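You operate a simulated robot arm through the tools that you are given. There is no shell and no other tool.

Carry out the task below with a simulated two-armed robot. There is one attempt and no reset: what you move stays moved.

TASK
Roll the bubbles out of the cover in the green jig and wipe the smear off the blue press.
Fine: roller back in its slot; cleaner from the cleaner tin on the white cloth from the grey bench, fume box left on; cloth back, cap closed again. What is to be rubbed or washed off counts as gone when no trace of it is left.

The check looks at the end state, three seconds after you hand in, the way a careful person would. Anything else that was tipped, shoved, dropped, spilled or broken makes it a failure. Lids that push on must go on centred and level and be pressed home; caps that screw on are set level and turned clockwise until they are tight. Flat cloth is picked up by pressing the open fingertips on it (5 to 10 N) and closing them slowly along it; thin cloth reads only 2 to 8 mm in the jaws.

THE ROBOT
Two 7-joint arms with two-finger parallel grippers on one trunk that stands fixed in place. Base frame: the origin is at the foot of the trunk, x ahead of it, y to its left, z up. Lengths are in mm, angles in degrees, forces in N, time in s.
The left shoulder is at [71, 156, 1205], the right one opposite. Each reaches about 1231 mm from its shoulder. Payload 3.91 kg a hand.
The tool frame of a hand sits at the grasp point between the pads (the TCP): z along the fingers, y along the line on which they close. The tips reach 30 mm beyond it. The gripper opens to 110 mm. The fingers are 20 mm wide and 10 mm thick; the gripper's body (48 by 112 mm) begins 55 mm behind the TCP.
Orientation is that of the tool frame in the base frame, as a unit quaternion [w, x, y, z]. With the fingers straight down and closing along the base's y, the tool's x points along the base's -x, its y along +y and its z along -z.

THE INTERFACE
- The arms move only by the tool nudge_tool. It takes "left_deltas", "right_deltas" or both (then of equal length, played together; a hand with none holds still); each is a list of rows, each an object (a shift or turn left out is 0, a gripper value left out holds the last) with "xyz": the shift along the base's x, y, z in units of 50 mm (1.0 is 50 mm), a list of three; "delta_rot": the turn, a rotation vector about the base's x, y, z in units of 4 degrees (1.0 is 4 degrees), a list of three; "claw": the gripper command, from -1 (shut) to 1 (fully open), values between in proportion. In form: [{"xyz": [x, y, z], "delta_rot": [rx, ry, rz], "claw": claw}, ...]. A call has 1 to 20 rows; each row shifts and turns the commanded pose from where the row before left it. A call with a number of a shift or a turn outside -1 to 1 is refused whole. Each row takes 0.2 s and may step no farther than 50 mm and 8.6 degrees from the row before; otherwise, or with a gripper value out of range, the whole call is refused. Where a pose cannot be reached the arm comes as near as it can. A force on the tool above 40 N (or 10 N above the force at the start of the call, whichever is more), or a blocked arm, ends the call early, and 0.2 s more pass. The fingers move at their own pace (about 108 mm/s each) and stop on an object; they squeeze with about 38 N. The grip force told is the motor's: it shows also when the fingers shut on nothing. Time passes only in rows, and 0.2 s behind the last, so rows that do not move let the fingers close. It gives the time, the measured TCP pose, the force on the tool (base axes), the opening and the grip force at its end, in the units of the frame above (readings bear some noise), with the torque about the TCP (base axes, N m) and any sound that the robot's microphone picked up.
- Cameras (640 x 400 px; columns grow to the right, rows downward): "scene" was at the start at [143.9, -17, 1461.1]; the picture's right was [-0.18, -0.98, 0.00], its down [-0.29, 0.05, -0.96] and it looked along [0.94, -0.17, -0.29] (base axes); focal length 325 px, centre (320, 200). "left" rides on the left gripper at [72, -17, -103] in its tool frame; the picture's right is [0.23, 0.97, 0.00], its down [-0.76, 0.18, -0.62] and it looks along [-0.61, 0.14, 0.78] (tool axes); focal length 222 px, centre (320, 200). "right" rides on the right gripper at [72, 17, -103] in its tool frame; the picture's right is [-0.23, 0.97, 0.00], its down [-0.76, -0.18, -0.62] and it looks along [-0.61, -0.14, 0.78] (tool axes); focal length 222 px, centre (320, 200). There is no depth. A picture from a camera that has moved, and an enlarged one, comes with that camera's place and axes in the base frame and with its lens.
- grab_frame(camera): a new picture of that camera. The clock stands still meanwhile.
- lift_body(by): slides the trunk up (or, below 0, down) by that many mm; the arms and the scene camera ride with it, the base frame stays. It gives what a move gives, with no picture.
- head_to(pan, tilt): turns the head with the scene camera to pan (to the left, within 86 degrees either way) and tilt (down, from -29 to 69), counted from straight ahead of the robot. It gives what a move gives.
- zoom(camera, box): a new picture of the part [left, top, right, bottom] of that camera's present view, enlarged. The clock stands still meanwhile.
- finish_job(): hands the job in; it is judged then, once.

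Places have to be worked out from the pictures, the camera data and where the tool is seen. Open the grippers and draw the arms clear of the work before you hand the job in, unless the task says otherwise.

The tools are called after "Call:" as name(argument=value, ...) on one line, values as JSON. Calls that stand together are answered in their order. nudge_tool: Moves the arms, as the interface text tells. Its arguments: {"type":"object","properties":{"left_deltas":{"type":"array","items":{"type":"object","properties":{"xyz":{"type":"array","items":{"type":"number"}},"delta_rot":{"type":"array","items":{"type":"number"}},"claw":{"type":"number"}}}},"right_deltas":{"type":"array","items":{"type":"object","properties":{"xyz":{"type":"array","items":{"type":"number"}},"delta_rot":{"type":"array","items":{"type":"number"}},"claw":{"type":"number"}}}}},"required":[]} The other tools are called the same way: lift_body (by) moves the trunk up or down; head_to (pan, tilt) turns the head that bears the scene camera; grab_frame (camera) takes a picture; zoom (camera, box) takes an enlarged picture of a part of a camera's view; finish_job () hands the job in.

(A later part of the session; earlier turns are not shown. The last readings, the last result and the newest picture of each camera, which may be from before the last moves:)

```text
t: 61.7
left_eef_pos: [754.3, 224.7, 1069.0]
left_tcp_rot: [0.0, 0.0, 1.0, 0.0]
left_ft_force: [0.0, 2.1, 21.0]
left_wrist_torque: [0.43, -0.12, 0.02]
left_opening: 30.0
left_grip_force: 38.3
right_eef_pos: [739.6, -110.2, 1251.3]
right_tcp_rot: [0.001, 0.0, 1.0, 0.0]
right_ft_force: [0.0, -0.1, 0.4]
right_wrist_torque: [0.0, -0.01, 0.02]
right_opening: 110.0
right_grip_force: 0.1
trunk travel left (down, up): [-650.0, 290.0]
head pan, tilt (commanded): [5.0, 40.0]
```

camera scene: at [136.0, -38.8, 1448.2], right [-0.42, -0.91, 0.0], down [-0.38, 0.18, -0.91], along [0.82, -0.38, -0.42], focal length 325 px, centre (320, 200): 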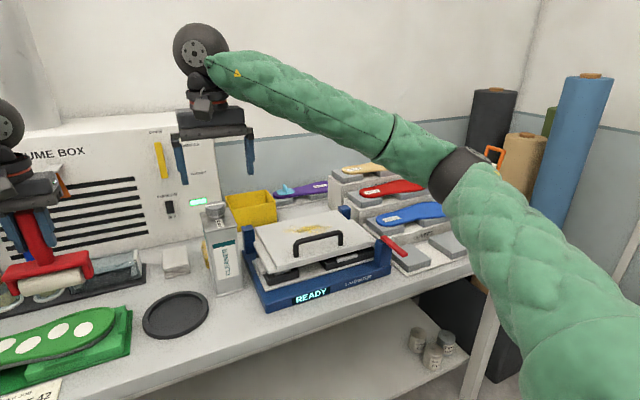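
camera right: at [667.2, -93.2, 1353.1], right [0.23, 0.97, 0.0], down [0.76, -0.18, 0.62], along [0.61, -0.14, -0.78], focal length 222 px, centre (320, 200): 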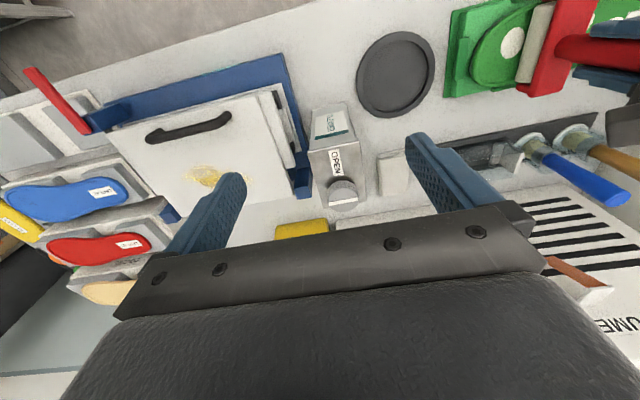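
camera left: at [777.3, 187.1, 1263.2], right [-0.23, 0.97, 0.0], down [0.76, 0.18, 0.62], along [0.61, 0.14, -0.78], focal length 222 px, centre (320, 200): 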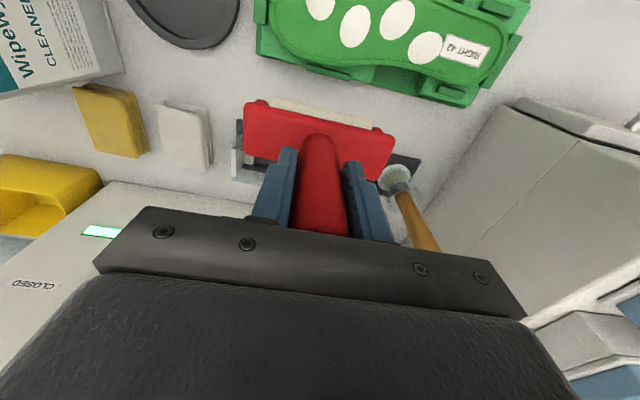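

The torque shows the roller touching first at its +y end (offset ≈ +30 mm), so it isn't bearing evenly and may not touch the bubbles. I lift slightly, tilt the hand about 1° about x to even the contact, and press again.

Call:
nudge_tool(left_deltas=[{"xyz": [0, 0, 0.08]}, {"delta_rot": [0.25, 0, 0]}, {"xyz": [0, 0, -0.05]}, {"xyz": [0, 0, -0.03]}, {"xyz": [0, 0, 0]}])

```text
t: 62.9
left_eef_pos: [755.7, 224.9, 1068.3]
left_tcp_rot: [0.001, 0.0, 1.0, 0.009]
left_ft_force: [0.3, -0.6, 15.4]
left_wrist_torque: [-0.74, -0.14, 0.01]
left_opening: 30.2
left_grip_force: 38.1
right_eef_pos: [740.4, -109.5, 1250.7]
right_tcp_rot: [0.0, 0.0, 1.0, 0.0]
right_ft_force: [-0.6, 0.1, -0.6]
right_wrist_torque: [-0.02, 0.01, 0.01]
right_opening: 110.1
right_grip_force: 0.0
trunk travel left (down, up): [-650.0, 290.0]
head pan, tilt (commanded): [5.0, 40.0]
```

Now the −y end bears; the balance lies at about 0.4°. I correct the tilt, then make slow full passes over bubble two.

Call:
nudge_tool(left_deltas=[{"delta_rot": [-0.15, 0, 0]}, {"xyz": [0, 0, 0]}])

Call:
nudge_tool(left_deltas=[{"xyz": [-0.1, 0, 0]}, {"xyz": [-0.1, 0, 0]}, {"xyz": [0.1, 0, 0]}, {"xyz": [0.1, 0, 0]}, {"xyz": [0.1, 0, 0]}, {"xyz": [0.1, 0, 0]}, {"xyz": [0.1, 0, 0]}, {"xyz": [0.1, 0, 0]}, {"xyz": [0.1, 0, 0]}, {"xyz": [0.1, 0, 0]}, {"xyz": [0.1, 0, 0]}, {"xyz": [0, 0, 0]}])

Call:
zoom(camera="left", box=[220, 20, 420, 145])

```text
t: 63.5
left_eef_pos: [756.6, 225.4, 1068.9]
left_tcp_rot: [0.001, 0.0, 1.0, 0.004]
left_ft_force: [-1.0, 4.1, 19.7]
left_wrist_torque: [0.1, -0.14, 0.05]
left_opening: 30.1
left_grip_force: 38.6
right_eef_pos: [740.4, -109.5, 1250.7]
right_tcp_rot: [0.0, 0.001, 1.0, -0.001]
right_ft_force: [-0.7, 0.3, -0.8]
right_wrist_torque: [0.04, -0.02, -0.01]
right_opening: 109.9
right_grip_force: 0.0
trunk travel left (down, up): [-650.0, 290.0]
head pan, tilt (commanded): [5.0, 40.0]
```

```text
t: 66.1
left_eef_pos: [789.1, 224.2, 1067.5]
left_tcp_rot: [0.0, 0.0, 1.0, 0.004]
left_ft_force: [-0.4, -2.8, 27.8]
left_wrist_torque: [-0.43, -0.19, -0.01]
left_opening: 30.5
left_grip_force: 38.0
right_eef_pos: [738.9, -110.6, 1251.6]
right_tcp_rot: [0.0, 0.0, 1.0, 0.001]
right_ft_force: [0.3, 0.3, 0.4]
right_wrist_torque: [-0.01, -0.02, 0.03]
right_opening: 110.1
right_grip_force: 0.1
trunk travel left (down, up): [-650.0, 290.0]
head pan, tilt (commanded): [5.0, 40.0]
```

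```text
3.20 times, centred on (320, 82) of left
camera zoom: at [716.0, 206.9, 1172.1], right [-0.23, 0.97, 0.01], down [0.76, 0.17, 0.63], along [0.61, 0.15, -0.78], focal length 711 px, centre (320, 576)
```

zoom: 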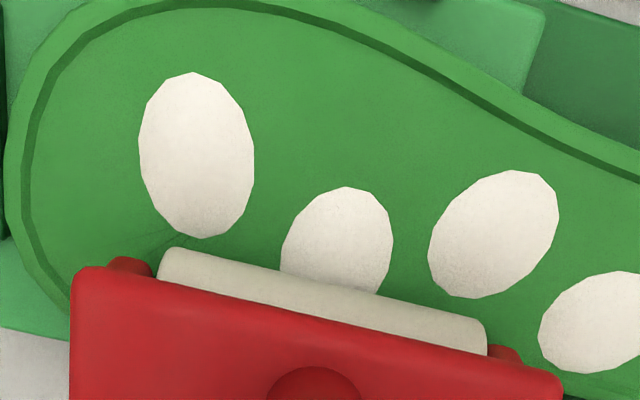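

Contact is even, the roller truly rolls (no drag force), yet one pass does not visibly change bubble two. I test whether repeated passes build up: four more full passes over it.

Call:
nudge_tool(left_deltas=[{"xyz": [-0.15, 0, 0]}, {"xyz": [-0.15, 0, 0]}, {"xyz": [-0.15, 0, 0]}, {"xyz": [-0.15, 0, 0]}, {"xyz": [-0.15, 0, 0]}, {"xyz": [-0.15, 0, 0]}, {"xyz": [0.15, 0, 0]}, {"xyz": [0.15, 0, 0]}, {"xyz": [0.15, 0, 0]}, {"xyz": [0.15, 0, 0]}, {"xyz": [0.15, 0, 0]}, {"xyz": [0.15, 0, 0]}, {"xyz": [-0.15, 0, 0]}, {"xyz": [-0.15, 0, 0]}, {"xyz": [-0.15, 0, 0]}, {"xyz": [-0.15, 0, 0]}, {"xyz": [-0.15, 0, 0]}, {"xyz": [-0.15, 0, 0]}, {"xyz": [0, 0, 0]}])

Call:
nudge_tool(left_deltas=[{"xyz": [0.15, 0, 0]}, {"xyz": [0.15, 0, 0]}, {"xyz": [0.15, 0, 0]}, {"xyz": [0.15, 0, 0]}, {"xyz": [0.15, 0, 0]}, {"xyz": [0.15, 0, 0]}, {"xyz": [0.15, 0, 0]}, {"xyz": [0, 0, 0]}])

Call:
zoom(camera="left", box=[220, 20, 420, 145])

Call:
zoom(camera="scene", box=[160, 130, 330, 235])

```text
t: 70.1
left_eef_pos: [743.7, 225.2, 1067.1]
left_tcp_rot: [0.002, 0.0, 1.0, 0.004]
left_ft_force: [-0.8, 0.0, 29.3]
left_wrist_torque: [-0.32, -0.2, -0.01]
left_opening: 30.4
left_grip_force: 38.0
right_eef_pos: [739.2, -109.5, 1250.7]
right_tcp_rot: [0.0, 0.0, 1.0, 0.001]
right_ft_force: [0.0, -0.8, -0.1]
right_wrist_torque: [0.0, 0.0, 0.0]
right_opening: 109.6
right_grip_force: 0.0
trunk travel left (down, up): [-650.0, 290.0]
head pan, tilt (commanded): [5.0, 40.0]
```

```text
t: 71.9
left_eef_pos: [796.8, 223.9, 1065.7]
left_tcp_rot: [0.0, 0.0, 1.0, 0.004]
left_ft_force: [0.4, 3.2, 12.2]
left_wrist_torque: [-0.06, -0.09, 0.05]
left_opening: 30.1
left_grip_force: 37.6
right_eef_pos: [740.6, -109.3, 1251.8]
right_tcp_rot: [-0.001, 0.0, 1.0, 0.001]
right_ft_force: [-0.3, -1.0, 0.3]
right_wrist_torque: [-0.01, 0.02, 0.0]
right_opening: 109.8
right_grip_force: 0.0
trunk travel left (down, up): [-650.0, 290.0]
head pan, tilt (commanded): [5.0, 40.0]
```

```text
3.20 times, centred on (320, 82) of left
camera zoom: at [723.4, 206.6, 1170.8], right [-0.23, 0.97, 0.01], down [0.76, 0.17, 0.62], along [0.61, 0.15, -0.78], focal length 711 px, centre (320, 576)
```

zoom: 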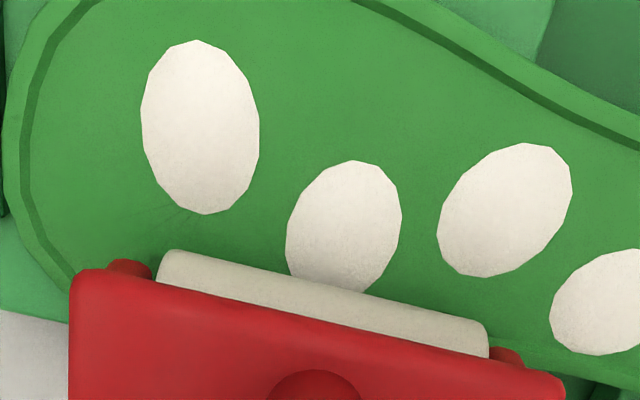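

```text
3.76 times, centred on (245, 182) of scene
camera zoom: at [135.7, 7.6, 1425.0], right [0.09, -1.0, 0.0], down [-0.64, -0.06, -0.77], along [0.76, 0.07, -0.64], focal length 1223 px, centre (602, 266)
```

zoom: 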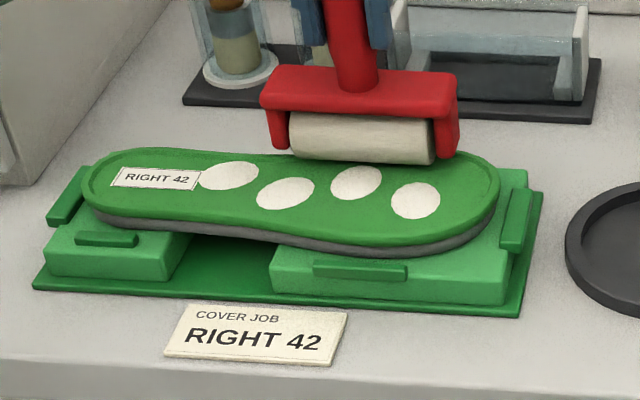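

Still no change. Air may only leave if the roller runs over the bubble and off the cover's edge, so I roll on past the far edge, then back across and past the near edge.

Call:
nudge_tool(left_deltas=[{"xyz": [0.1, 0, 0]}, {"xyz": [0.1, 0, 0]}, {"xyz": [0.1, 0, 0]}, {"xyz": [0.1, 0, 0]}, {"xyz": [0.1, 0, 0]}, {"xyz": [0, 0, 0]}])

Call:
zoom(camera="scene", box=[160, 130, 330, 235])

```text
t: 73.3
left_eef_pos: [822.6, 224.3, 1065.9]
left_tcp_rot: [0.0, 0.001, 1.0, 0.003]
left_ft_force: [-0.2, 0.5, -2.1]
left_wrist_torque: [0.03, 0.03, -0.03]
left_opening: 30.3
left_grip_force: 38.2
right_eef_pos: [741.7, -108.8, 1249.7]
right_tcp_rot: [-0.001, 0.001, 1.0, 0.0]
right_ft_force: [0.4, -0.9, 0.2]
right_wrist_torque: [0.05, 0.04, -0.01]
right_opening: 109.8
right_grip_force: 0.0
trunk travel left (down, up): [-650.0, 290.0]
head pan, tilt (commanded): [5.0, 40.0]
```

```text
3.76 times, centred on (245, 182) of scene
camera zoom: at [137.1, 7.5, 1424.9], right [0.09, -1.0, 0.0], down [-0.64, -0.06, -0.77], along [0.76, 0.07, -0.64], focal length 1223 px, centre (602, 266)
```

zoom: 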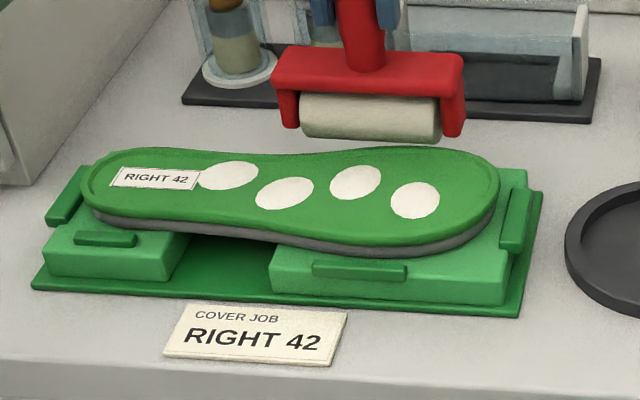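

No effect and no rim bump either. I go back to the along-the-length direction, this time with higher pressure and several passes: lift, turn 90° and move to the toe end.

Call:
nudge_tool(left_deltas=[{"xyz": [0, 0, 0.6], "delta_rot": [-0.1, 0, 0]}, {"xyz": [-0.1, -0.1, 0], "delta_rot": [0, 0, 1]}, {"xyz": [-0.1, -0.1, 0], "delta_rot": [0, 0, 1]}, {"xyz": [-0.1, -0.1, 0], "delta_rot": [0, 0, 1]}, {"xyz": [-0.1, -0.1, 0], "delta_rot": [0, 0, 1]}, {"xyz": [-0.1, -0.1, 0], "delta_rot": [0, 0, 1]}, {"xyz": [-0.1, -0.1, 0], "delta_rot": [0, 0, 1]}, {"xyz": [-0.1, -0.1, 0], "delta_rot": [0, 0, 1]}, {"xyz": [-0.1, -0.1, 0], "delta_rot": [0, 0, 1]}, {"xyz": [-0.1, -0.1, 0], "delta_rot": [0, 0, 1]}, {"xyz": [-0.1, -0.1, 0], "delta_rot": [0, 0, 1]}, {"xyz": [-0.1, -0.1, 0], "delta_rot": [0, 0, 1]}, {"xyz": [-0.06, -0.1, 0], "delta_rot": [0, 0, 1]}, {"xyz": [0, -0.1, 0], "delta_rot": [0, 0, 1]}, {"xyz": [0, -0.1, 0], "delta_rot": [0, 0, 1]}, {"xyz": [0, -0.1, 0], "delta_rot": [0, 0, 1]}, {"xyz": [0, 0, 0], "delta_rot": [0, 0, 1]}, {"xyz": [0, 0, 0], "delta_rot": [0, 0, 1]}, {"xyz": [0, 0, 0], "delta_rot": [0, 0, 1]}, {"xyz": [0, 0, 0], "delta_rot": [0, 0, 1]}])

Call:
nudge_tool(left_deltas=[{"delta_rot": [0, 0, 1]}, {"delta_rot": [0, 0, 1]}, {"delta_rot": [0, 0, 1]}, {"delta_rot": [0, 0, 0.5]}, {"xyz": [0, 0, -0.4]}, {"xyz": [0, 0, 0]}])

```text
t: 77.5
left_eef_pos: [764.6, 149.1, 1096.4]
left_tcp_rot: [0.0, -0.616, 0.787, -0.001]
left_ft_force: [-0.2, -1.0, -3.4]
left_wrist_torque: [-0.04, 0.0, -0.01]
left_opening: 30.1
left_grip_force: 37.7
right_eef_pos: [740.4, -109.1, 1250.1]
right_tcp_rot: [0.0, 0.0, 1.0, 0.0]
right_ft_force: [0.7, -0.3, 0.1]
right_wrist_torque: [-0.01, 0.01, -0.03]
right_opening: 110.1
right_grip_force: 0.1
trunk travel left (down, up): [-650.0, 290.0]
head pan, tilt (commanded): [5.0, 40.0]
```

```text
t: 78.9
left_eef_pos: [763.3, 149.9, 1076.1]
left_tcp_rot: [0.0, 0.708, -0.707, 0.0]
left_ft_force: [0.2, 0.0, -2.5]
left_wrist_torque: [-0.01, 0.02, 0.02]
left_opening: 30.2
left_grip_force: 37.6
right_eef_pos: [741.8, -109.8, 1250.0]
right_tcp_rot: [-0.001, 0.0, 1.0, 0.0]
right_ft_force: [0.8, 0.5, 1.0]
right_wrist_torque: [-0.03, -0.01, -0.01]
right_opening: 110.1
right_grip_force: 0.0
trunk travel left (down, up): [-650.0, 290.0]
head pan, tilt (commanded): [5.0, 40.0]
```

Roller axis is across the sole again at y≈150. I lower to contact in small steps.

Call:
nudge_tool(left_deltas=[{"xyz": [0, 0.2, -0.12]}, {"xyz": [0, 0, -0.04]}, {"xyz": [0, 0, 0]}])

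Call:
nudge_tool(left_deltas=[{"xyz": [0, 0, -0.03]}, {"xyz": [0, 0, 0]}])

Call:
zoom(camera="scene", box=[230, 140, 310, 200])

```text
t: 79.7
left_eef_pos: [765.6, 160.9, 1068.0]
left_tcp_rot: [0.0, 0.707, -0.707, -0.001]
left_ft_force: [0.4, 0.0, -2.7]
left_wrist_torque: [0.0, 0.0, -0.01]
left_opening: 30.3
left_grip_force: 38.4
right_eef_pos: [740.6, -109.3, 1250.9]
right_tcp_rot: [0.0, 0.0, 1.0, 0.0]
right_ft_force: [-0.7, 0.3, -0.6]
right_wrist_torque: [0.01, 0.0, 0.0]
right_opening: 110.1
right_grip_force: 0.2
trunk travel left (down, up): [-650.0, 290.0]
head pan, tilt (commanded): [5.0, 40.0]
```

```text
t: 80.3
left_eef_pos: [763.7, 159.2, 1066.3]
left_tcp_rot: [0.0, 0.707, -0.707, 0.0]
left_ft_force: [0.5, 0.4, -0.3]
left_wrist_torque: [0.01, -0.08, 0.01]
left_opening: 30.2
left_grip_force: 38.5
right_eef_pos: [740.3, -109.3, 1248.4]
right_tcp_rot: [-0.001, 0.001, 1.0, 0.0]
right_ft_force: [0.4, 0.4, 1.0]
right_wrist_torque: [-0.02, 0.03, -0.01]
right_opening: 110.2
right_grip_force: 0.0
trunk travel left (down, up): [-650.0, 290.0]
head pan, tilt (commanded): [5.0, 40.0]
```

```text
6.67 times, centred on (270, 170) of scene
camera zoom: at [137.0, 7.4, 1424.9], right [0.09, -1.0, 0.0], down [-0.64, -0.06, -0.77], along [0.76, 0.07, -0.64], focal length 2166 px, centre (653, 400)
```

zoom: 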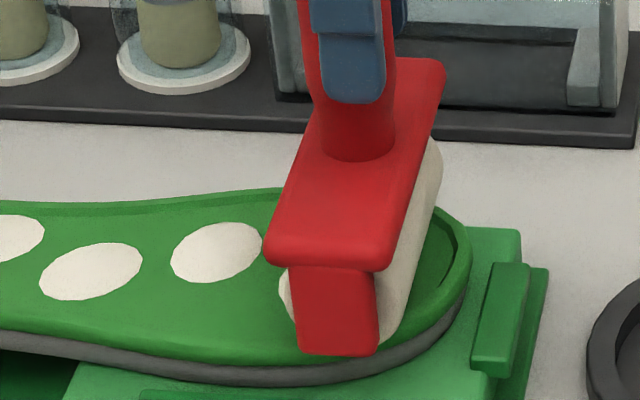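

Contact starts at z≈1066. I press about 3 mm further and read the force before rolling.

Call:
nudge_tool(left_deltas=[{"xyz": [0, 0, -0.03]}, {"xyz": [0, 0, -0.02]}, {"xyz": [0, 0, 0]}])

Call:
nudge_tool(left_deltas=[{"xyz": [0, 0.1, 0]}, {"xyz": [0, 0.1, 0]}, {"xyz": [0, 0.1, 0]}, {"xyz": [0, 0.1, 0]}, {"xyz": [0, 0.1, 0]}, {"xyz": [0, 0.1, 0]}, {"xyz": [0, 0.1, 0]}, {"xyz": [0, 0.1, 0]}, {"xyz": [0, 0.1, 0]}, {"xyz": [0, 0.1, 0]}, {"xyz": [0, 0, 0]}])

Call:
zoom(camera="scene", box=[160, 130, 330, 235])

```text
t: 81.1
left_eef_pos: [763.8, 159.3, 1067.4]
left_tcp_rot: [0.0, -0.707, 0.707, -0.001]
left_ft_force: [1.6, -1.1, 17.8]
left_wrist_torque: [0.08, -0.11, -0.01]
left_opening: 30.4
left_grip_force: 37.9
right_eef_pos: [738.8, -109.2, 1251.1]
right_tcp_rot: [0.0, -0.001, 1.0, 0.0]
right_ft_force: [0.4, 0.1, 0.3]
right_wrist_torque: [0.02, -0.01, 0.03]
right_opening: 110.0
right_grip_force: 0.1
trunk travel left (down, up): [-650.0, 290.0]
head pan, tilt (commanded): [5.0, 40.0]
```

```text
t: 83.5
left_eef_pos: [764.3, 209.7, 1067.1]
left_tcp_rot: [0.001, -0.707, 0.708, -0.001]
left_ft_force: [-6.0, -0.8, 19.9]
left_wrist_torque: [0.13, 0.44, 0.04]
left_opening: 30.1
left_grip_force: 38.2
right_eef_pos: [739.4, -110.6, 1251.3]
right_tcp_rot: [0.0, -0.001, 1.0, 0.001]
right_ft_force: [0.0, 0.1, -0.5]
right_wrist_torque: [0.02, 0.0, -0.04]
right_opening: 110.2
right_grip_force: 0.0
trunk travel left (down, up): [-650.0, 290.0]
head pan, tilt (commanded): [5.0, 40.0]
```

```text
3.76 times, centred on (245, 182) of scene
camera zoom: at [134.7, 6.8, 1425.2], right [0.09, -1.0, 0.0], down [-0.64, -0.06, -0.77], along [0.76, 0.07, -0.64], focal length 1223 px, centre (602, 266)
```

zoom: 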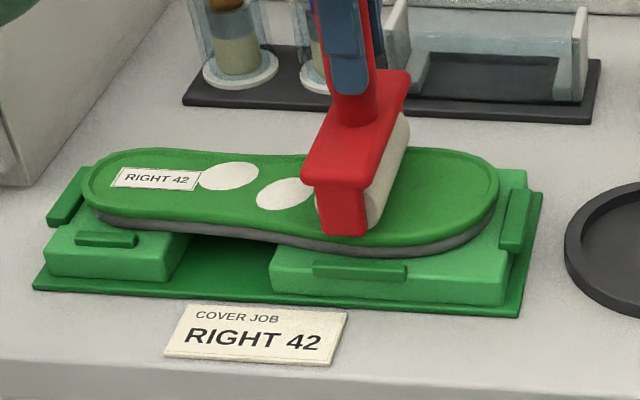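

The first bubble is gone after this slow pass along the length at ~20 N. I continue at the same slow speed over the remaining bubbles.

Call:
nudge_tool(left_deltas=[{"xyz": [0, 0.1, 0]}, {"xyz": [0, 0.1, 0]}, {"xyz": [0, 0.1, 0]}, {"xyz": [0, 0.1, 0]}, {"xyz": [0, 0.1, 0]}, {"xyz": [0, 0.1, 0]}, {"xyz": [0, 0.1, 0]}, {"xyz": [0, 0.1, 0]}, {"xyz": [0, 0.1, 0]}, {"xyz": [0, 0.1, 0]}, {"xyz": [0, 0.1, 0]}, {"xyz": [0, 0.1, 0]}, {"xyz": [0, 0, 0]}])

Call:
nudge_tool(left_deltas=[{"xyz": [0, 0.1, 0]}, {"xyz": [0, 0.1, 0]}, {"xyz": [0, 0.1, 0]}, {"xyz": [0, 0.1, 0]}, {"xyz": [0, 0.1, 0]}, {"xyz": [0, 0.1, 0]}, {"xyz": [0, 0.1, 0]}, {"xyz": [0, 0.1, 0]}, {"xyz": [0, 0.1, 0]}, {"xyz": [0, 0.1, 0]}, {"xyz": [0, 0.1, 0]}, {"xyz": [0, 0.1, 0]}, {"xyz": [0, 0.1, 0]}, {"xyz": [0, 0.1, 0]}, {"xyz": [0, 0.1, 0]}, {"xyz": [0, 0.1, 0]}, {"xyz": [0, 0, 0]}])

Call:
zoom(camera="scene", box=[160, 130, 330, 235])

```text
t: 86.3
left_eef_pos: [763.8, 268.4, 1066.3]
left_tcp_rot: [0.0, -0.707, 0.707, -0.001]
left_ft_force: [-0.2, -0.3, 26.1]
left_wrist_torque: [0.2, 0.01, 0.01]
left_opening: 30.2
left_grip_force: 37.3
right_eef_pos: [739.2, -109.6, 1251.1]
right_tcp_rot: [0.0, -0.001, 1.0, 0.0]
right_ft_force: [0.0, -0.1, -0.2]
right_wrist_torque: [-0.01, 0.0, 0.03]
right_opening: 110.1
right_grip_force: 0.0
trunk travel left (down, up): [-650.0, 290.0]
head pan, tilt (commanded): [5.0, 40.0]
```

```text
t: 89.9
left_eef_pos: [762.2, 350.0, 1065.6]
left_tcp_rot: [0.0, -0.707, 0.707, -0.001]
left_ft_force: [3.0, -1.1, 15.7]
left_wrist_torque: [0.13, -0.22, -0.03]
left_opening: 30.2
left_grip_force: 38.1
right_eef_pos: [740.7, -110.0, 1250.5]
right_tcp_rot: [0.001, 0.0, 1.0, 0.001]
right_ft_force: [-0.1, 0.6, -0.2]
right_wrist_torque: [-0.02, 0.0, -0.02]
right_opening: 109.9
right_grip_force: 0.0
trunk travel left (down, up): [-650.0, 290.0]
head pan, tilt (commanded): [5.0, 40.0]
```

```text
3.76 times, centred on (245, 182) of scene
camera zoom: at [135.9, 6.7, 1425.0], right [0.09, -1.0, 0.0], down [-0.64, -0.06, -0.77], along [0.76, 0.07, -0.64], focal length 1223 px, centre (602, 266)
```

zoom: 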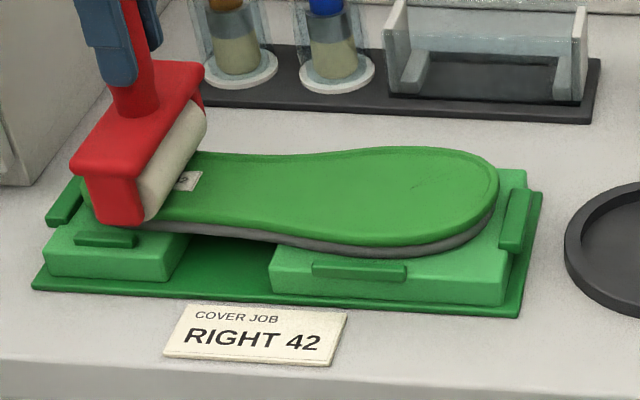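

All four bubbles are gone. I lift off and check the cover closely.

Call:
nudge_tool(left_deltas=[{"xyz": [0, 0, 0.4]}, {"xyz": [0, 0, 0.8]}, {"xyz": [0, 0, 0.8]}, {"xyz": [0, 0, 0]}])

Call:
zoom(camera="scene", box=[160, 150, 320, 240])

Call:
zoom(camera="right", box=[440, 0, 640, 110])

Call:
grab_frame(camera="left")

```text
t: 90.9
left_eef_pos: [762.8, 350.7, 1165.8]
left_tcp_rot: [0.001, 0.707, -0.707, 0.0]
left_ft_force: [0.3, 0.6, -2.2]
left_wrist_torque: [-0.01, 0.02, -0.02]
left_opening: 30.2
left_grip_force: 38.0
right_eef_pos: [741.0, -109.3, 1250.8]
right_tcp_rot: [-0.001, 0.001, 1.0, 0.0]
right_ft_force: [-0.5, -0.6, -0.2]
right_wrist_torque: [-0.04, 0.01, 0.0]
right_opening: 110.0
right_grip_force: 0.0
trunk travel left (down, up): [-650.0, 290.0]
head pan, tilt (commanded): [5.0, 40.0]
```

```text
4.00 times, centred on (240, 195) of scene
camera zoom: at [137.4, 8.1, 1424.8], right [0.09, -1.0, 0.0], down [-0.64, -0.06, -0.77], along [0.76, 0.07, -0.64], focal length 1300 px, centre (640, 220)
```

zoom: 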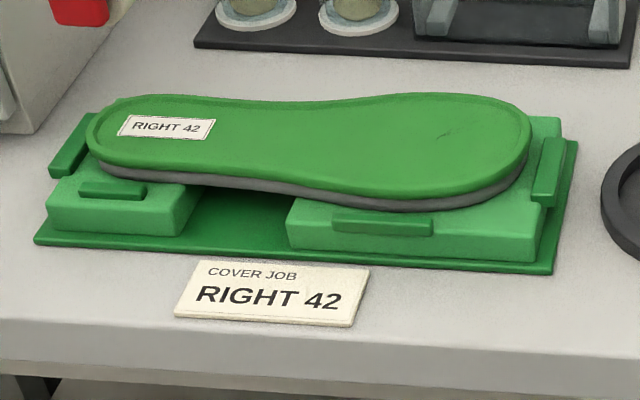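

```text
3.20 times, centred on (540, 55) of right
camera zoom: at [669.0, -92.0, 1352.2], right [0.23, 0.97, 0.0], down [0.76, -0.18, 0.62], along [0.61, -0.14, -0.78], focal length 711 px, centre (-384, 664)
```

zoom: 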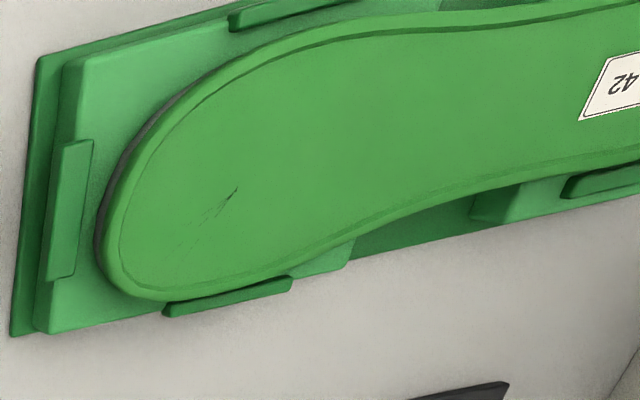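

```text
taken
camera left: at [779.9, 277.0, 1270.5], right [-0.97, -0.23, 0.0], down [-0.18, 0.76, 0.62], along [-0.14, 0.61, -0.78], focal length 222 px, centre (320, 200)
```

left: 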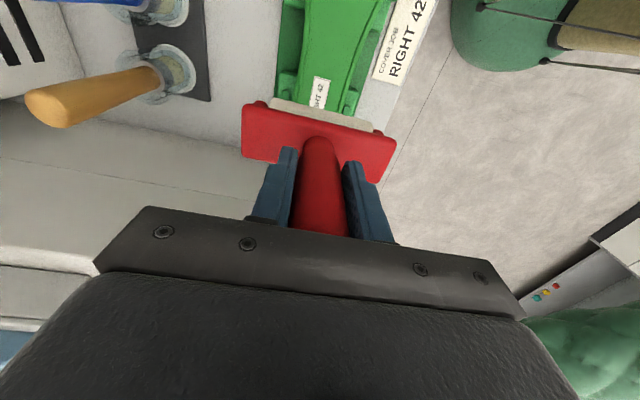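

The cover is clean; the faint lines are only part of the cover's surface. Now I take the roller back: move along −y at this x while turning back −90°, then forward over the slot.

Call:
nudge_tool(left_deltas=[{"xyz": [0, -0.18, 0.3], "delta_rot": [0, 0, -1]}, {"xyz": [0, -0.18, 0.2], "delta_rot": [0, 0, -1]}, {"xyz": [0, -0.18, 0], "delta_rot": [0, 0, -1]}, {"xyz": [0, -0.18, 0], "delta_rot": [0, 0, -1]}, {"xyz": [0, -0.18, 0], "delta_rot": [0, 0, -1]}, {"xyz": [0, -0.18, 0], "delta_rot": [0, 0, -1]}, {"xyz": [0, -0.18, 0], "delta_rot": [0, 0, -1]}, {"xyz": [0, -0.18, 0], "delta_rot": [0, 0, -1]}, {"xyz": [0, -0.18, 0], "delta_rot": [0, 0, -1]}, {"xyz": [0, -0.18, 0], "delta_rot": [0, 0, -1]}, {"xyz": [0, -0.18, 0], "delta_rot": [0, 0, -1]}, {"xyz": [0, -0.18, 0], "delta_rot": [0, 0, -1]}, {"xyz": [0, -0.18, 0], "delta_rot": [0, 0, -1]}, {"xyz": [0, -0.18, 0], "delta_rot": [0, 0, -1]}, {"xyz": [0, -0.18, 0], "delta_rot": [0, 0, -1]}, {"xyz": [0, -0.18, 0], "delta_rot": [0, 0, -1]}, {"xyz": [0, -0.18, 0], "delta_rot": [0, 0, -1]}, {"xyz": [0, -0.18, 0], "delta_rot": [0, 0, -1]}, {"xyz": [0, -0.18, 0], "delta_rot": [0, 0, -1]}, {"xyz": [0, -0.18, 0], "delta_rot": [0, 0, -1]}])

Call:
nudge_tool(left_deltas=[{"xyz": [0, -0.07, 0], "delta_rot": [0, 0, -1]}, {"xyz": [0, 0, 0], "delta_rot": [0, 0, -1]}, {"xyz": [0.4, 0, 0], "delta_rot": [0, 0, -0.5]}, {"xyz": [0.8, 0, 0]}, {"xyz": [0.8, 0, 0]}, {"xyz": [0.8, 0, 0]}, {"xyz": [0.8, 0, 0]}, {"xyz": [0.39, 0, 0]}, {"xyz": [0, 0, 0]}])

Call:
grab_frame(camera="left")

Call:
zoom(camera="scene", box=[200, 40, 350, 170])

```text
t: 95.1
left_eef_pos: [765.3, 169.5, 1188.8]
left_tcp_rot: [-0.001, -0.087, 0.996, 0.0]
left_ft_force: [-0.6, -0.4, -2.5]
left_wrist_torque: [-0.02, 0.02, -0.01]
left_opening: 30.2
left_grip_force: 38.2
right_eef_pos: [741.6, -109.8, 1250.9]
right_tcp_rot: [-0.001, 0.0, 1.0, 0.001]
right_ft_force: [0.0, -0.6, -0.3]
right_wrist_torque: [0.0, -0.02, -0.01]
right_opening: 110.0
right_grip_force: 0.1
trunk travel left (down, up): [-650.0, 290.0]
head pan, tilt (commanded): [5.0, 40.0]
```

```text
t: 97.1
left_eef_pos: [965.6, 168.9, 1188.0]
left_tcp_rot: [0.0, 0.001, 1.0, 0.0]
left_ft_force: [-0.6, 0.5, -2.8]
left_wrist_torque: [0.0, 0.06, -0.01]
left_opening: 30.1
left_grip_force: 37.7
right_eef_pos: [741.4, -109.0, 1250.1]
right_tcp_rot: [-0.001, 0.0, 1.0, 0.0]
right_ft_force: [-0.2, -0.7, -0.2]
right_wrist_torque: [0.02, -0.02, -0.01]
right_opening: 110.1
right_grip_force: 0.1
trunk travel left (down, up): [-650.0, 290.0]
head pan, tilt (commanded): [5.0, 40.0]
```

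```text
taken
camera left: at [891.8, 150.7, 1292.8], right [-0.23, 0.97, 0.0], down [0.76, 0.18, 0.62], along [0.61, 0.14, -0.78], focal length 222 px, centre (320, 200)
```

left: 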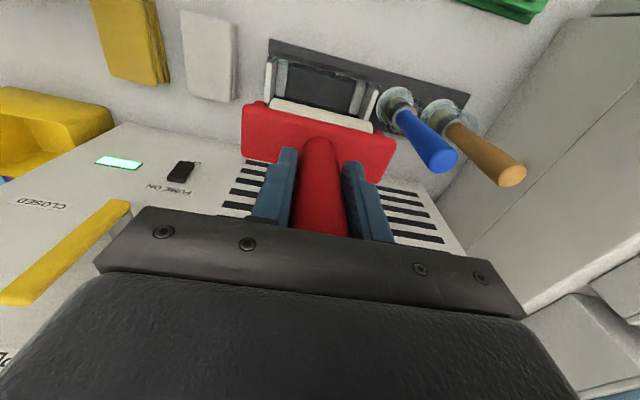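

```text
3.08 times, centred on (275, 105) of scene
camera zoom: at [137.1, 7.6, 1424.9], right [0.09, -1.0, 0.0], down [-0.64, -0.06, -0.77], along [0.76, 0.07, -0.64], focal length 1000 px, centre (458, 492)
```

zoom: 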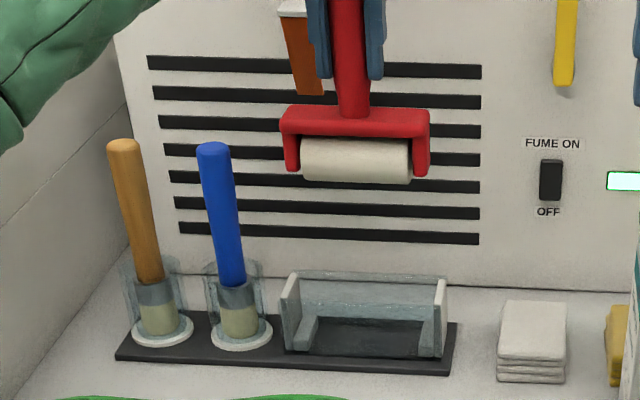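

The roller is over the slot at the same commanded x, y as when I took it. I descend most of the way and check alignment from both cameras.

Call:
nudge_tool(left_deltas=[{"xyz": [0, 0, -0.5]}, {"xyz": [0, 0, -0.5]}, {"xyz": [0, 0, -0.5]}, {"xyz": [0, 0, -0.4]}, {"xyz": [0, 0, 0]}])

Call:
grab_frame(camera="left")

Call:
zoom(camera="left", box=[220, 30, 420, 160])

Call:
zoom(camera="scene", box=[240, 90, 340, 170])

```text
t: 98.3
left_eef_pos: [962.5, 166.6, 1094.0]
left_tcp_rot: [-0.001, 0.001, 1.0, -0.001]
left_ft_force: [-0.9, 0.0, -1.8]
left_wrist_torque: [0.01, 0.0, -0.02]
left_opening: 30.3
left_grip_force: 37.9
right_eef_pos: [740.0, -108.9, 1250.1]
right_tcp_rot: [-0.001, 0.0, 1.0, -0.001]
right_ft_force: [0.1, 0.7, 0.4]
right_wrist_torque: [-0.01, 0.03, -0.01]
right_opening: 110.1
right_grip_force: 0.1
trunk travel left (down, up): [-650.0, 290.0]
head pan, tilt (commanded): [5.0, 40.0]
```

```text
taken
camera left: at [889.4, 150.3, 1198.3], right [-0.23, 0.97, 0.0], down [0.76, 0.18, 0.62], along [0.61, 0.14, -0.78], focal length 222 px, centre (320, 200)
```

left: 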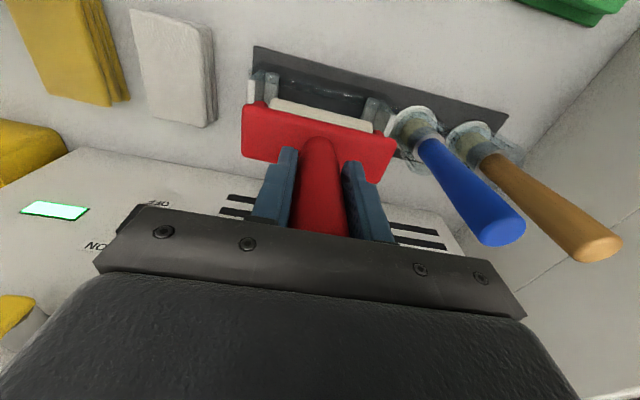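

```text
3.08 times, centred on (320, 95) of left
camera zoom: at [889.4, 150.3, 1198.3], right [-0.23, 0.97, 0.0], down [0.76, 0.18, 0.62], along [0.61, 0.14, -0.78], focal length 684 px, centre (320, 523)
```

zoom: 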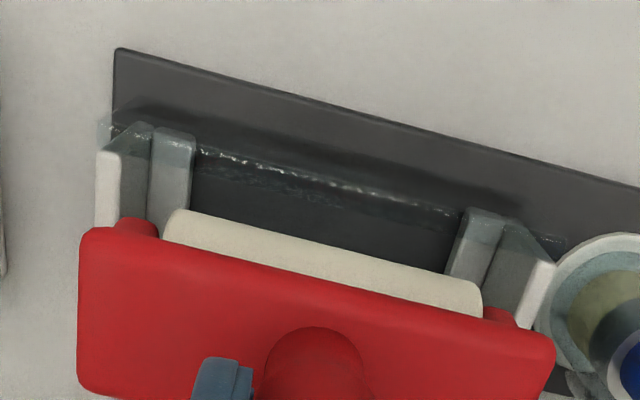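

```text
5.00 times, centred on (290, 130) of scene
camera zoom: at [136.8, 7.2, 1425.0], right [0.09, -1.0, 0.0], down [-0.64, -0.06, -0.77], along [0.76, 0.07, -0.64], focal length 1625 px, centre (470, 550)
```

zoom: 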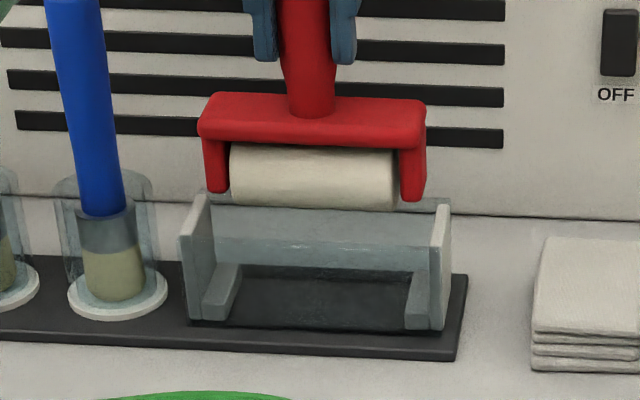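

Aligned well between the cheeks. I continue down in decreasing steps.

Call:
nudge_tool(left_deltas=[{"xyz": [0, 0, -0.4]}, {"xyz": [0, 0, -0.4]}, {"xyz": [0, 0, -0.2]}, {"xyz": [0, 0, -0.1]}, {"xyz": [0, 0, 0]}])

Call:
zoom(camera="scene", box=[240, 90, 340, 170])

```text
t: 99.5
left_eef_pos: [963.4, 166.3, 1039.2]
left_tcp_rot: [0.0, 0.0, 1.0, 0.0]
left_ft_force: [0.0, -0.8, -2.5]
left_wrist_torque: [0.01, 0.03, 0.0]
left_opening: 30.3
left_grip_force: 37.7
right_eef_pos: [740.4, -109.4, 1250.2]
right_tcp_rot: [-0.001, 0.0, 1.0, 0.0]
right_ft_force: [-0.2, 0.2, 0.1]
right_wrist_torque: [-0.05, 0.04, -0.03]
right_opening: 110.0
right_grip_force: 0.1
trunk travel left (down, up): [-650.0, 290.0]
head pan, tilt (commanded): [5.0, 40.0]
```

```text
5.00 times, centred on (290, 130) of scene
camera zoom: at [137.2, 7.4, 1424.9], right [0.09, -1.0, 0.0], down [-0.64, -0.06, -0.77], along [0.76, 0.07, -0.64], focal length 1625 px, centre (470, 550)
```

zoom: 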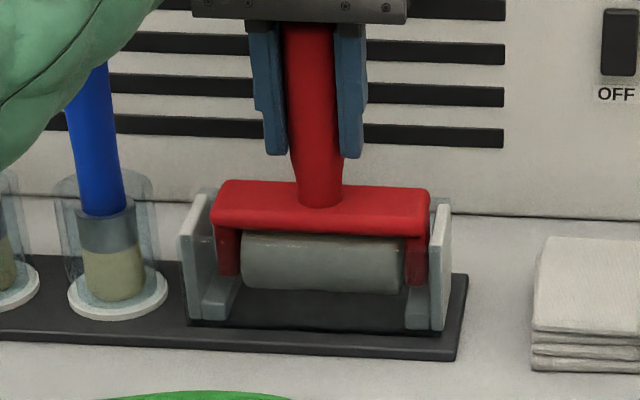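

The roller is inside the slot, not yet seated. I lower in 2 mm steps until it rests.

Call:
nudge_tool(left_deltas=[{"xyz": [0, 0, -0.05]}, {"xyz": [0, 0, -0.05]}, {"xyz": [0, 0, 0]}])

Call:
nudge_tool(left_deltas=[{"xyz": [0, 0, -0.04]}, {"xyz": [0, 0, -0.03]}, {"xyz": [0, 0, 0]}])

```text
t: 100.3
left_eef_pos: [963.8, 165.3, 1033.1]
left_tcp_rot: [0.0, 0.0, 1.0, 0.0]
left_ft_force: [0.2, 0.0, -2.8]
left_wrist_torque: [0.0, 0.02, 0.02]
left_opening: 30.1
left_grip_force: 38.4
right_eef_pos: [741.5, -109.6, 1249.7]
right_tcp_rot: [-0.002, 0.0, 1.0, 0.0]
right_ft_force: [0.7, -0.3, 0.5]
right_wrist_torque: [0.02, 0.01, -0.04]
right_opening: 109.9
right_grip_force: 0.0
trunk travel left (down, up): [-650.0, 290.0]
head pan, tilt (commanded): [5.0, 40.0]
```

```text
t: 101.1
left_eef_pos: [962.9, 165.6, 1031.0]
left_tcp_rot: [-0.001, 0.001, 1.0, 0.0]
left_ft_force: [1.0, 0.0, -2.8]
left_wrist_torque: [0.0, 0.05, 0.02]
left_opening: 30.1
left_grip_force: 38.3
right_eef_pos: [741.5, -108.9, 1249.4]
right_tcp_rot: [-0.001, 0.0, 1.0, 0.0]
right_ft_force: [0.2, -0.5, 0.0]
right_wrist_torque: [-0.01, -0.01, 0.02]
right_opening: 110.0
right_grip_force: 0.0
trunk travel left (down, up): [-650.0, 290.0]
head pan, tilt (commanded): [5.0, 40.0]
```

Still hanging free (−2.8 N is its weight). I go on in 1–2 mm steps.

Call:
nudge_tool(left_deltas=[{"xyz": [0, 0, -0.03]}, {"xyz": [0, 0, 0]}])

Call:
nudge_tool(left_deltas=[{"xyz": [0, 0, -0.03]}, {"xyz": [0, 0, 0]}])

Call:
zoom(camera="scene", box=[240, 90, 340, 170])

```text
t: 101.7
left_eef_pos: [964.8, 165.0, 1030.1]
left_tcp_rot: [0.0, 0.0, 1.0, 0.0]
left_ft_force: [1.6, -0.4, -1.0]
left_wrist_torque: [0.02, -0.02, 0.02]
left_opening: 30.2
left_grip_force: 37.7
right_eef_pos: [741.1, -108.9, 1250.5]
right_tcp_rot: [-0.001, 0.0, 1.0, 0.0]
right_ft_force: [0.2, 0.3, 0.5]
right_wrist_torque: [0.02, 0.03, -0.02]
right_opening: 110.1
right_grip_force: 0.0
trunk travel left (down, up): [-650.0, 290.0]
head pan, tilt (commanded): [5.0, 40.0]
```

```text
t: 102.3
left_eef_pos: [963.3, 165.9, 1031.1]
left_tcp_rot: [0.001, 0.001, 1.0, 0.0]
left_ft_force: [4.1, 2.0, 11.8]
left_wrist_torque: [0.07, -0.29, 0.01]
left_opening: 30.1
left_grip_force: 37.8
right_eef_pos: [739.2, -110.3, 1251.1]
right_tcp_rot: [0.001, 0.0, 1.0, 0.0]
right_ft_force: [1.1, 0.8, 0.2]
right_wrist_torque: [0.03, 0.02, 0.02]
right_opening: 109.9
right_grip_force: 0.1
trunk travel left (down, up): [-650.0, 290.0]
head pan, tilt (commanded): [5.0, 40.0]
```

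```text
5.00 times, centred on (290, 130) of scene
camera zoom: at [136.2, 7.3, 1425.2], right [0.09, -1.0, 0.0], down [-0.64, -0.06, -0.77], along [0.76, 0.07, -0.64], focal length 1625 px, centre (470, 550)
```

zoom: 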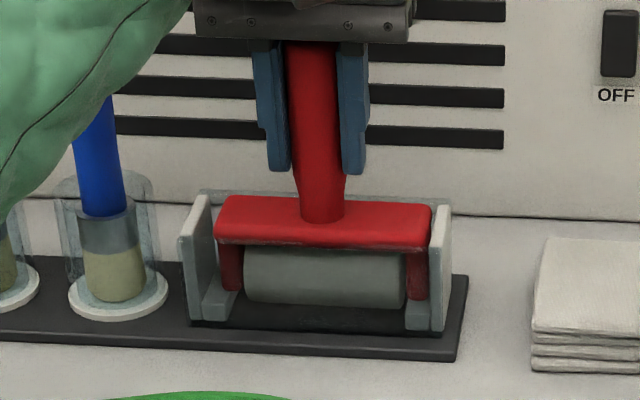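

The roller rests in the slot (about 14 N support) at the same height as originally. I relax the pressing by 1 mm, open the fingers and check that it stands by itself.

Call:
nudge_tool(left_deltas=[{"xyz": [0, 0, 0.03]}, {"claw": -0.35}, {"claw": -0.2}, {"claw": 0.1}, {"claw": 0.3}, {"xyz": [0, 0, 0]}])

Call:
zoom(camera="scene", box=[240, 90, 340, 170])

Call:
grab_frame(camera="left")

```text
t: 103.7
left_eef_pos: [963.5, 164.3, 1029.2]
left_tcp_rot: [0.0, 0.0, 1.0, 0.0]
left_ft_force: [0.2, 0.3, -0.3]
left_wrist_torque: [0.0, 0.04, -0.01]
left_opening: 71.5
left_grip_force: 0.0
right_eef_pos: [741.6, -109.3, 1249.0]
right_tcp_rot: [-0.001, 0.0, 1.0, 0.001]
right_ft_force: [0.4, -0.8, 0.2]
right_wrist_torque: [0.01, 0.03, -0.01]
right_opening: 110.1
right_grip_force: 0.1
trunk travel left (down, up): [-650.0, 290.0]
head pan, tilt (commanded): [5.0, 40.0]
```

```text
5.00 times, centred on (290, 130) of scene
camera zoom: at [137.1, 7.3, 1424.9], right [0.09, -1.0, 0.0], down [-0.64, -0.06, -0.77], along [0.76, 0.07, -0.64], focal length 1625 px, centre (470, 550)
```

zoom: 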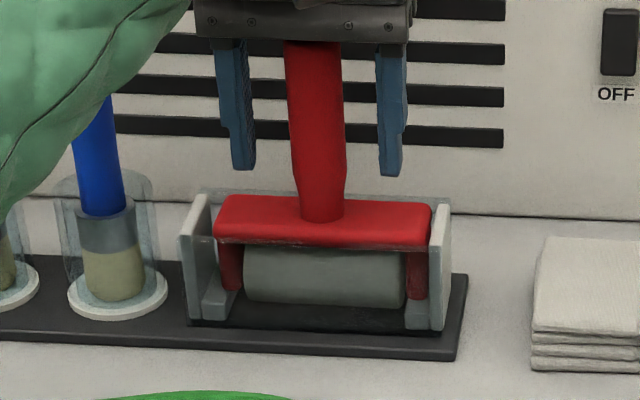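

```text
taken
camera left: at [890.7, 148.3, 1133.1], right [-0.23, 0.97, 0.0], down [0.76, 0.18, 0.62], along [0.61, 0.14, -0.78], focal length 222 px, centre (320, 200)
```

left: 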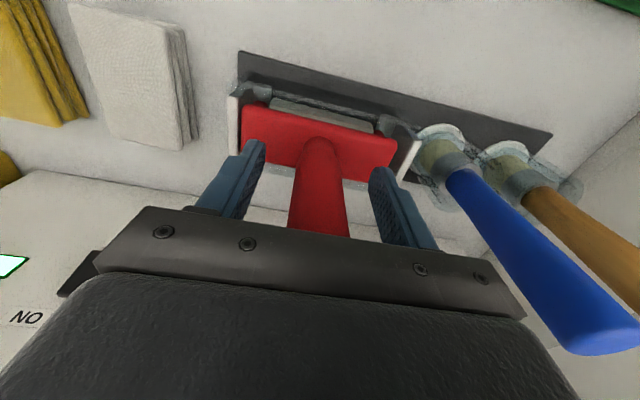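

The roller stands in its slot. I withdraw the left hand up and back, and at the same time bring the right hand to a forward-pointing pose (pitched about 25° down) in front of the tin.

Call:
nudge_tool(left_deltas=[{"xyz": [0, 0, 0.5]}, {"xyz": [0, 0, 1]}, {"xyz": [0, 0, 1]}, {"xyz": [0, 0, 1]}, {"xyz": [-0.9, 0.3, 0]}, {"xyz": [-0.9, 0.3, 0]}, {"xyz": [-0.9, 0.3, 0]}, {"xyz": [-0.9, 0.3, 0]}, {"xyz": [-0.9, 0.3, 0]}, {"xyz": [0, 0, 0]}, {"xyz": [0, 0, 0]}, {"xyz": [0, 0, 0]}, {"xyz": [0, 0, 0]}, {"xyz": [0, 0, 0]}, {"xyz": [0, 0, 0]}, {"xyz": [0, 0, 0]}, {"xyz": [0, 0, 0]}, {"xyz": [0, 0, 0]}], right_deltas=[{"xyz": [-0.1, 0, 0], "delta_rot": [0, -1, 0]}, {"xyz": [-0.1, 0, 0], "delta_rot": [0, -1, 0]}, {"xyz": [-0.1, 0, -0.2], "delta_rot": [0, -1, 0]}, {"xyz": [-0.1, 0, -0.2], "delta_rot": [0, -1, 0]}, {"xyz": [-0.1, 0, -0.2], "delta_rot": [0, -1, 0]}, {"xyz": [-0.1, 0, -0.2], "delta_rot": [0, -1, 0]}, {"xyz": [-0.1, 0.01, -0.2], "delta_rot": [0, -1, 0]}, {"xyz": [-0.1, 0.01, -0.2], "delta_rot": [0, -1, 0]}, {"xyz": [-0.1, 0.01, -0.2], "delta_rot": [0, -1, 0]}, {"xyz": [-0.1, 0.01, -0.2], "delta_rot": [0, -1, 0]}, {"xyz": [0, 0.01, -0.2], "delta_rot": [0, -1, 0]}, {"xyz": [0, 0, -0.2], "delta_rot": [0, -1, 0]}, {"xyz": [0, 0, -0.2], "delta_rot": [0, -1, 0]}, {"xyz": [0, 0, -0.2], "delta_rot": [0, -1, 0]}, {"xyz": [0, 0, -0.2], "delta_rot": [0, -1, 0]}, {"xyz": [0, 0, -0.2], "delta_rot": [0, -1, 0]}, {"xyz": [0, 0, 0], "delta_rot": [0, -0.25, 0]}, {"xyz": [0, 0, 0], "claw": 0.6}])

Call:
grab_frame(camera="scene")

Call:
grab_frame(camera="right")

Call:
grab_frame(camera="left")

```text
t: 107.5
left_eef_pos: [741.1, 242.7, 1207.7]
left_tcp_rot: [0.0, 0.0, 1.0, 0.0]
left_ft_force: [0.5, -0.1, 0.8]
left_wrist_torque: [0.02, 0.01, 0.01]
left_opening: 71.5
left_grip_force: 0.0
right_eef_pos: [691.1, -106.0, 1110.6]
right_tcp_rot: [0.537, -0.001, 0.843, 0.0]
right_ft_force: [-0.3, 0.7, -0.5]
right_wrist_torque: [0.02, 0.04, 0.02]
right_opening: 87.9
right_grip_force: 0.1
trunk travel left (down, up): [-650.0, 290.0]
head pan, tilt (commanded): [5.0, 40.0]
```

```text
taken
camera scene: at [136.9, 7.4, 1424.9], right [0.09, -1.0, 0.0], down [-0.64, -0.06, -0.77], along [0.76, 0.07, -0.64], focal length 325 px, centre (320, 200)
```

scene: 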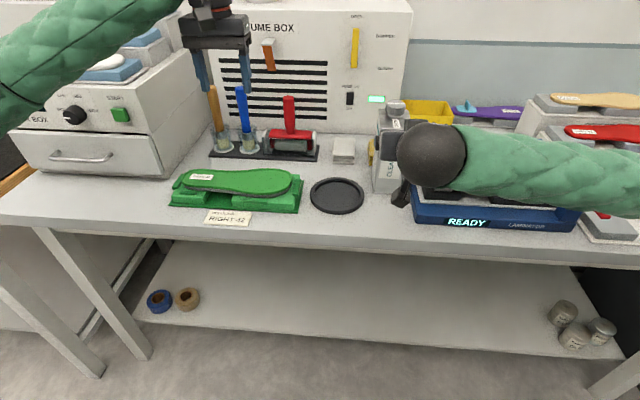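

```text
taken
camera right: at [565.9, -90.2, 1088.0], right [0.1, 0.97, 0.21], down [-0.24, -0.18, 0.95], along [0.97, -0.14, 0.22], focal length 222 px, centre (320, 200)
```

right: 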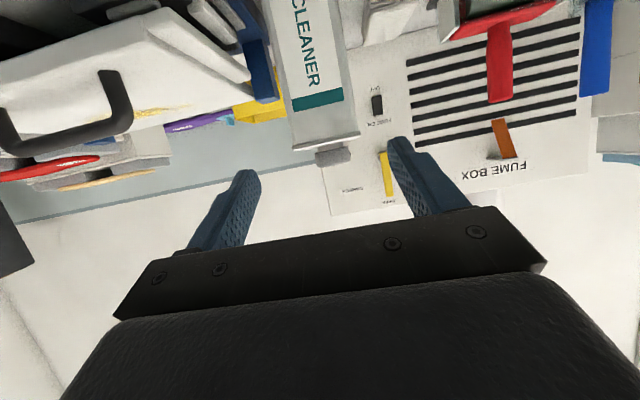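

```text
taken
camera left: at [667.6, 225.2, 1310.7], right [-0.23, 0.97, 0.0], down [0.76, 0.18, 0.62], along [0.61, 0.14, -0.78], focal length 222 px, centre (320, 200)
```

left: 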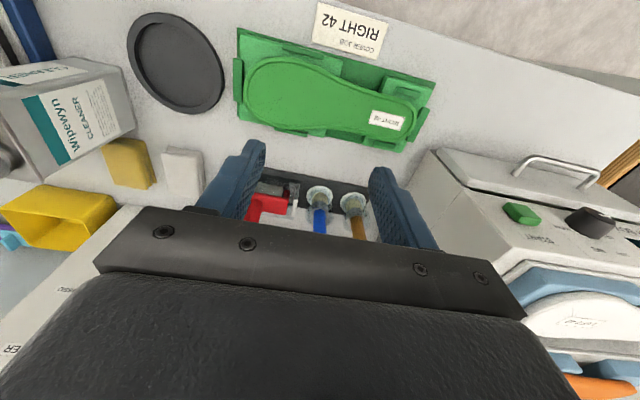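

The tin is centred between the open right fingers in the right camera. I lower to z≈1000 and move forward so the fingers straddle the tin's sides.

Call:
nudge_tool(right_deltas=[{"xyz": [0, 0, -0.8]}, {"xyz": [0, 0, -0.8]}, {"xyz": [0, -0.02, -0.6]}, {"xyz": [0.7, 0, 0]}, {"xyz": [0.7, 0, 0]}, {"xyz": [0, 0, 0]}])

Call:
grab_frame(camera="right")

Call:
zoom(camera="left", box=[0, 0, 200, 220])

```text
t: 108.9
left_eef_pos: [739.1, 242.8, 1206.7]
left_tcp_rot: [0.0, 0.0, 1.0, 0.0]
left_ft_force: [-0.2, 1.0, -0.1]
left_wrist_torque: [0.03, -0.01, 0.03]
left_opening: 71.6
left_grip_force: 0.0
right_eef_pos: [761.0, -108.8, 1002.7]
right_tcp_rot: [0.537, 0.0, 0.843, -0.001]
right_ft_force: [0.5, 0.4, 0.2]
right_wrist_torque: [0.0, -0.01, 0.01]
right_opening: 87.9
right_grip_force: 0.0
trunk travel left (down, up): [-650.0, 290.0]
head pan, tilt (commanded): [5.0, 40.0]
```

```text
taken
camera right: at [636.2, -92.2, 980.3], right [0.1, 0.97, 0.21], down [-0.24, -0.18, 0.95], along [0.97, -0.14, 0.22], focal length 222 px, centre (320, 200)
```

right: 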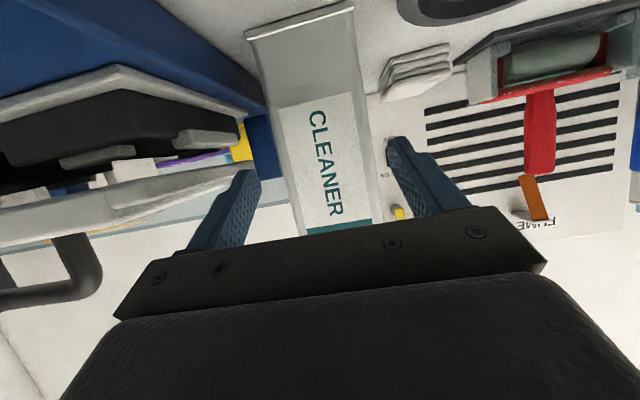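

```text
1.82 times, centred on (100, 110) of left
camera zoom: at [666.4, 225.9, 1311.4], right [-0.23, 0.97, 0.0], down [0.76, 0.18, 0.62], along [0.61, 0.14, -0.78], focal length 404 px, centre (720, 364)
```

zoom: 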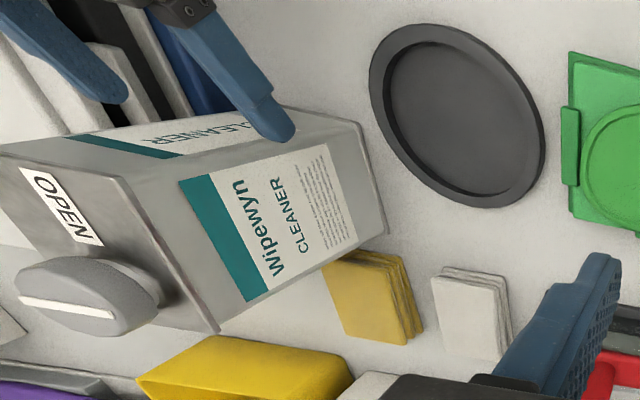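

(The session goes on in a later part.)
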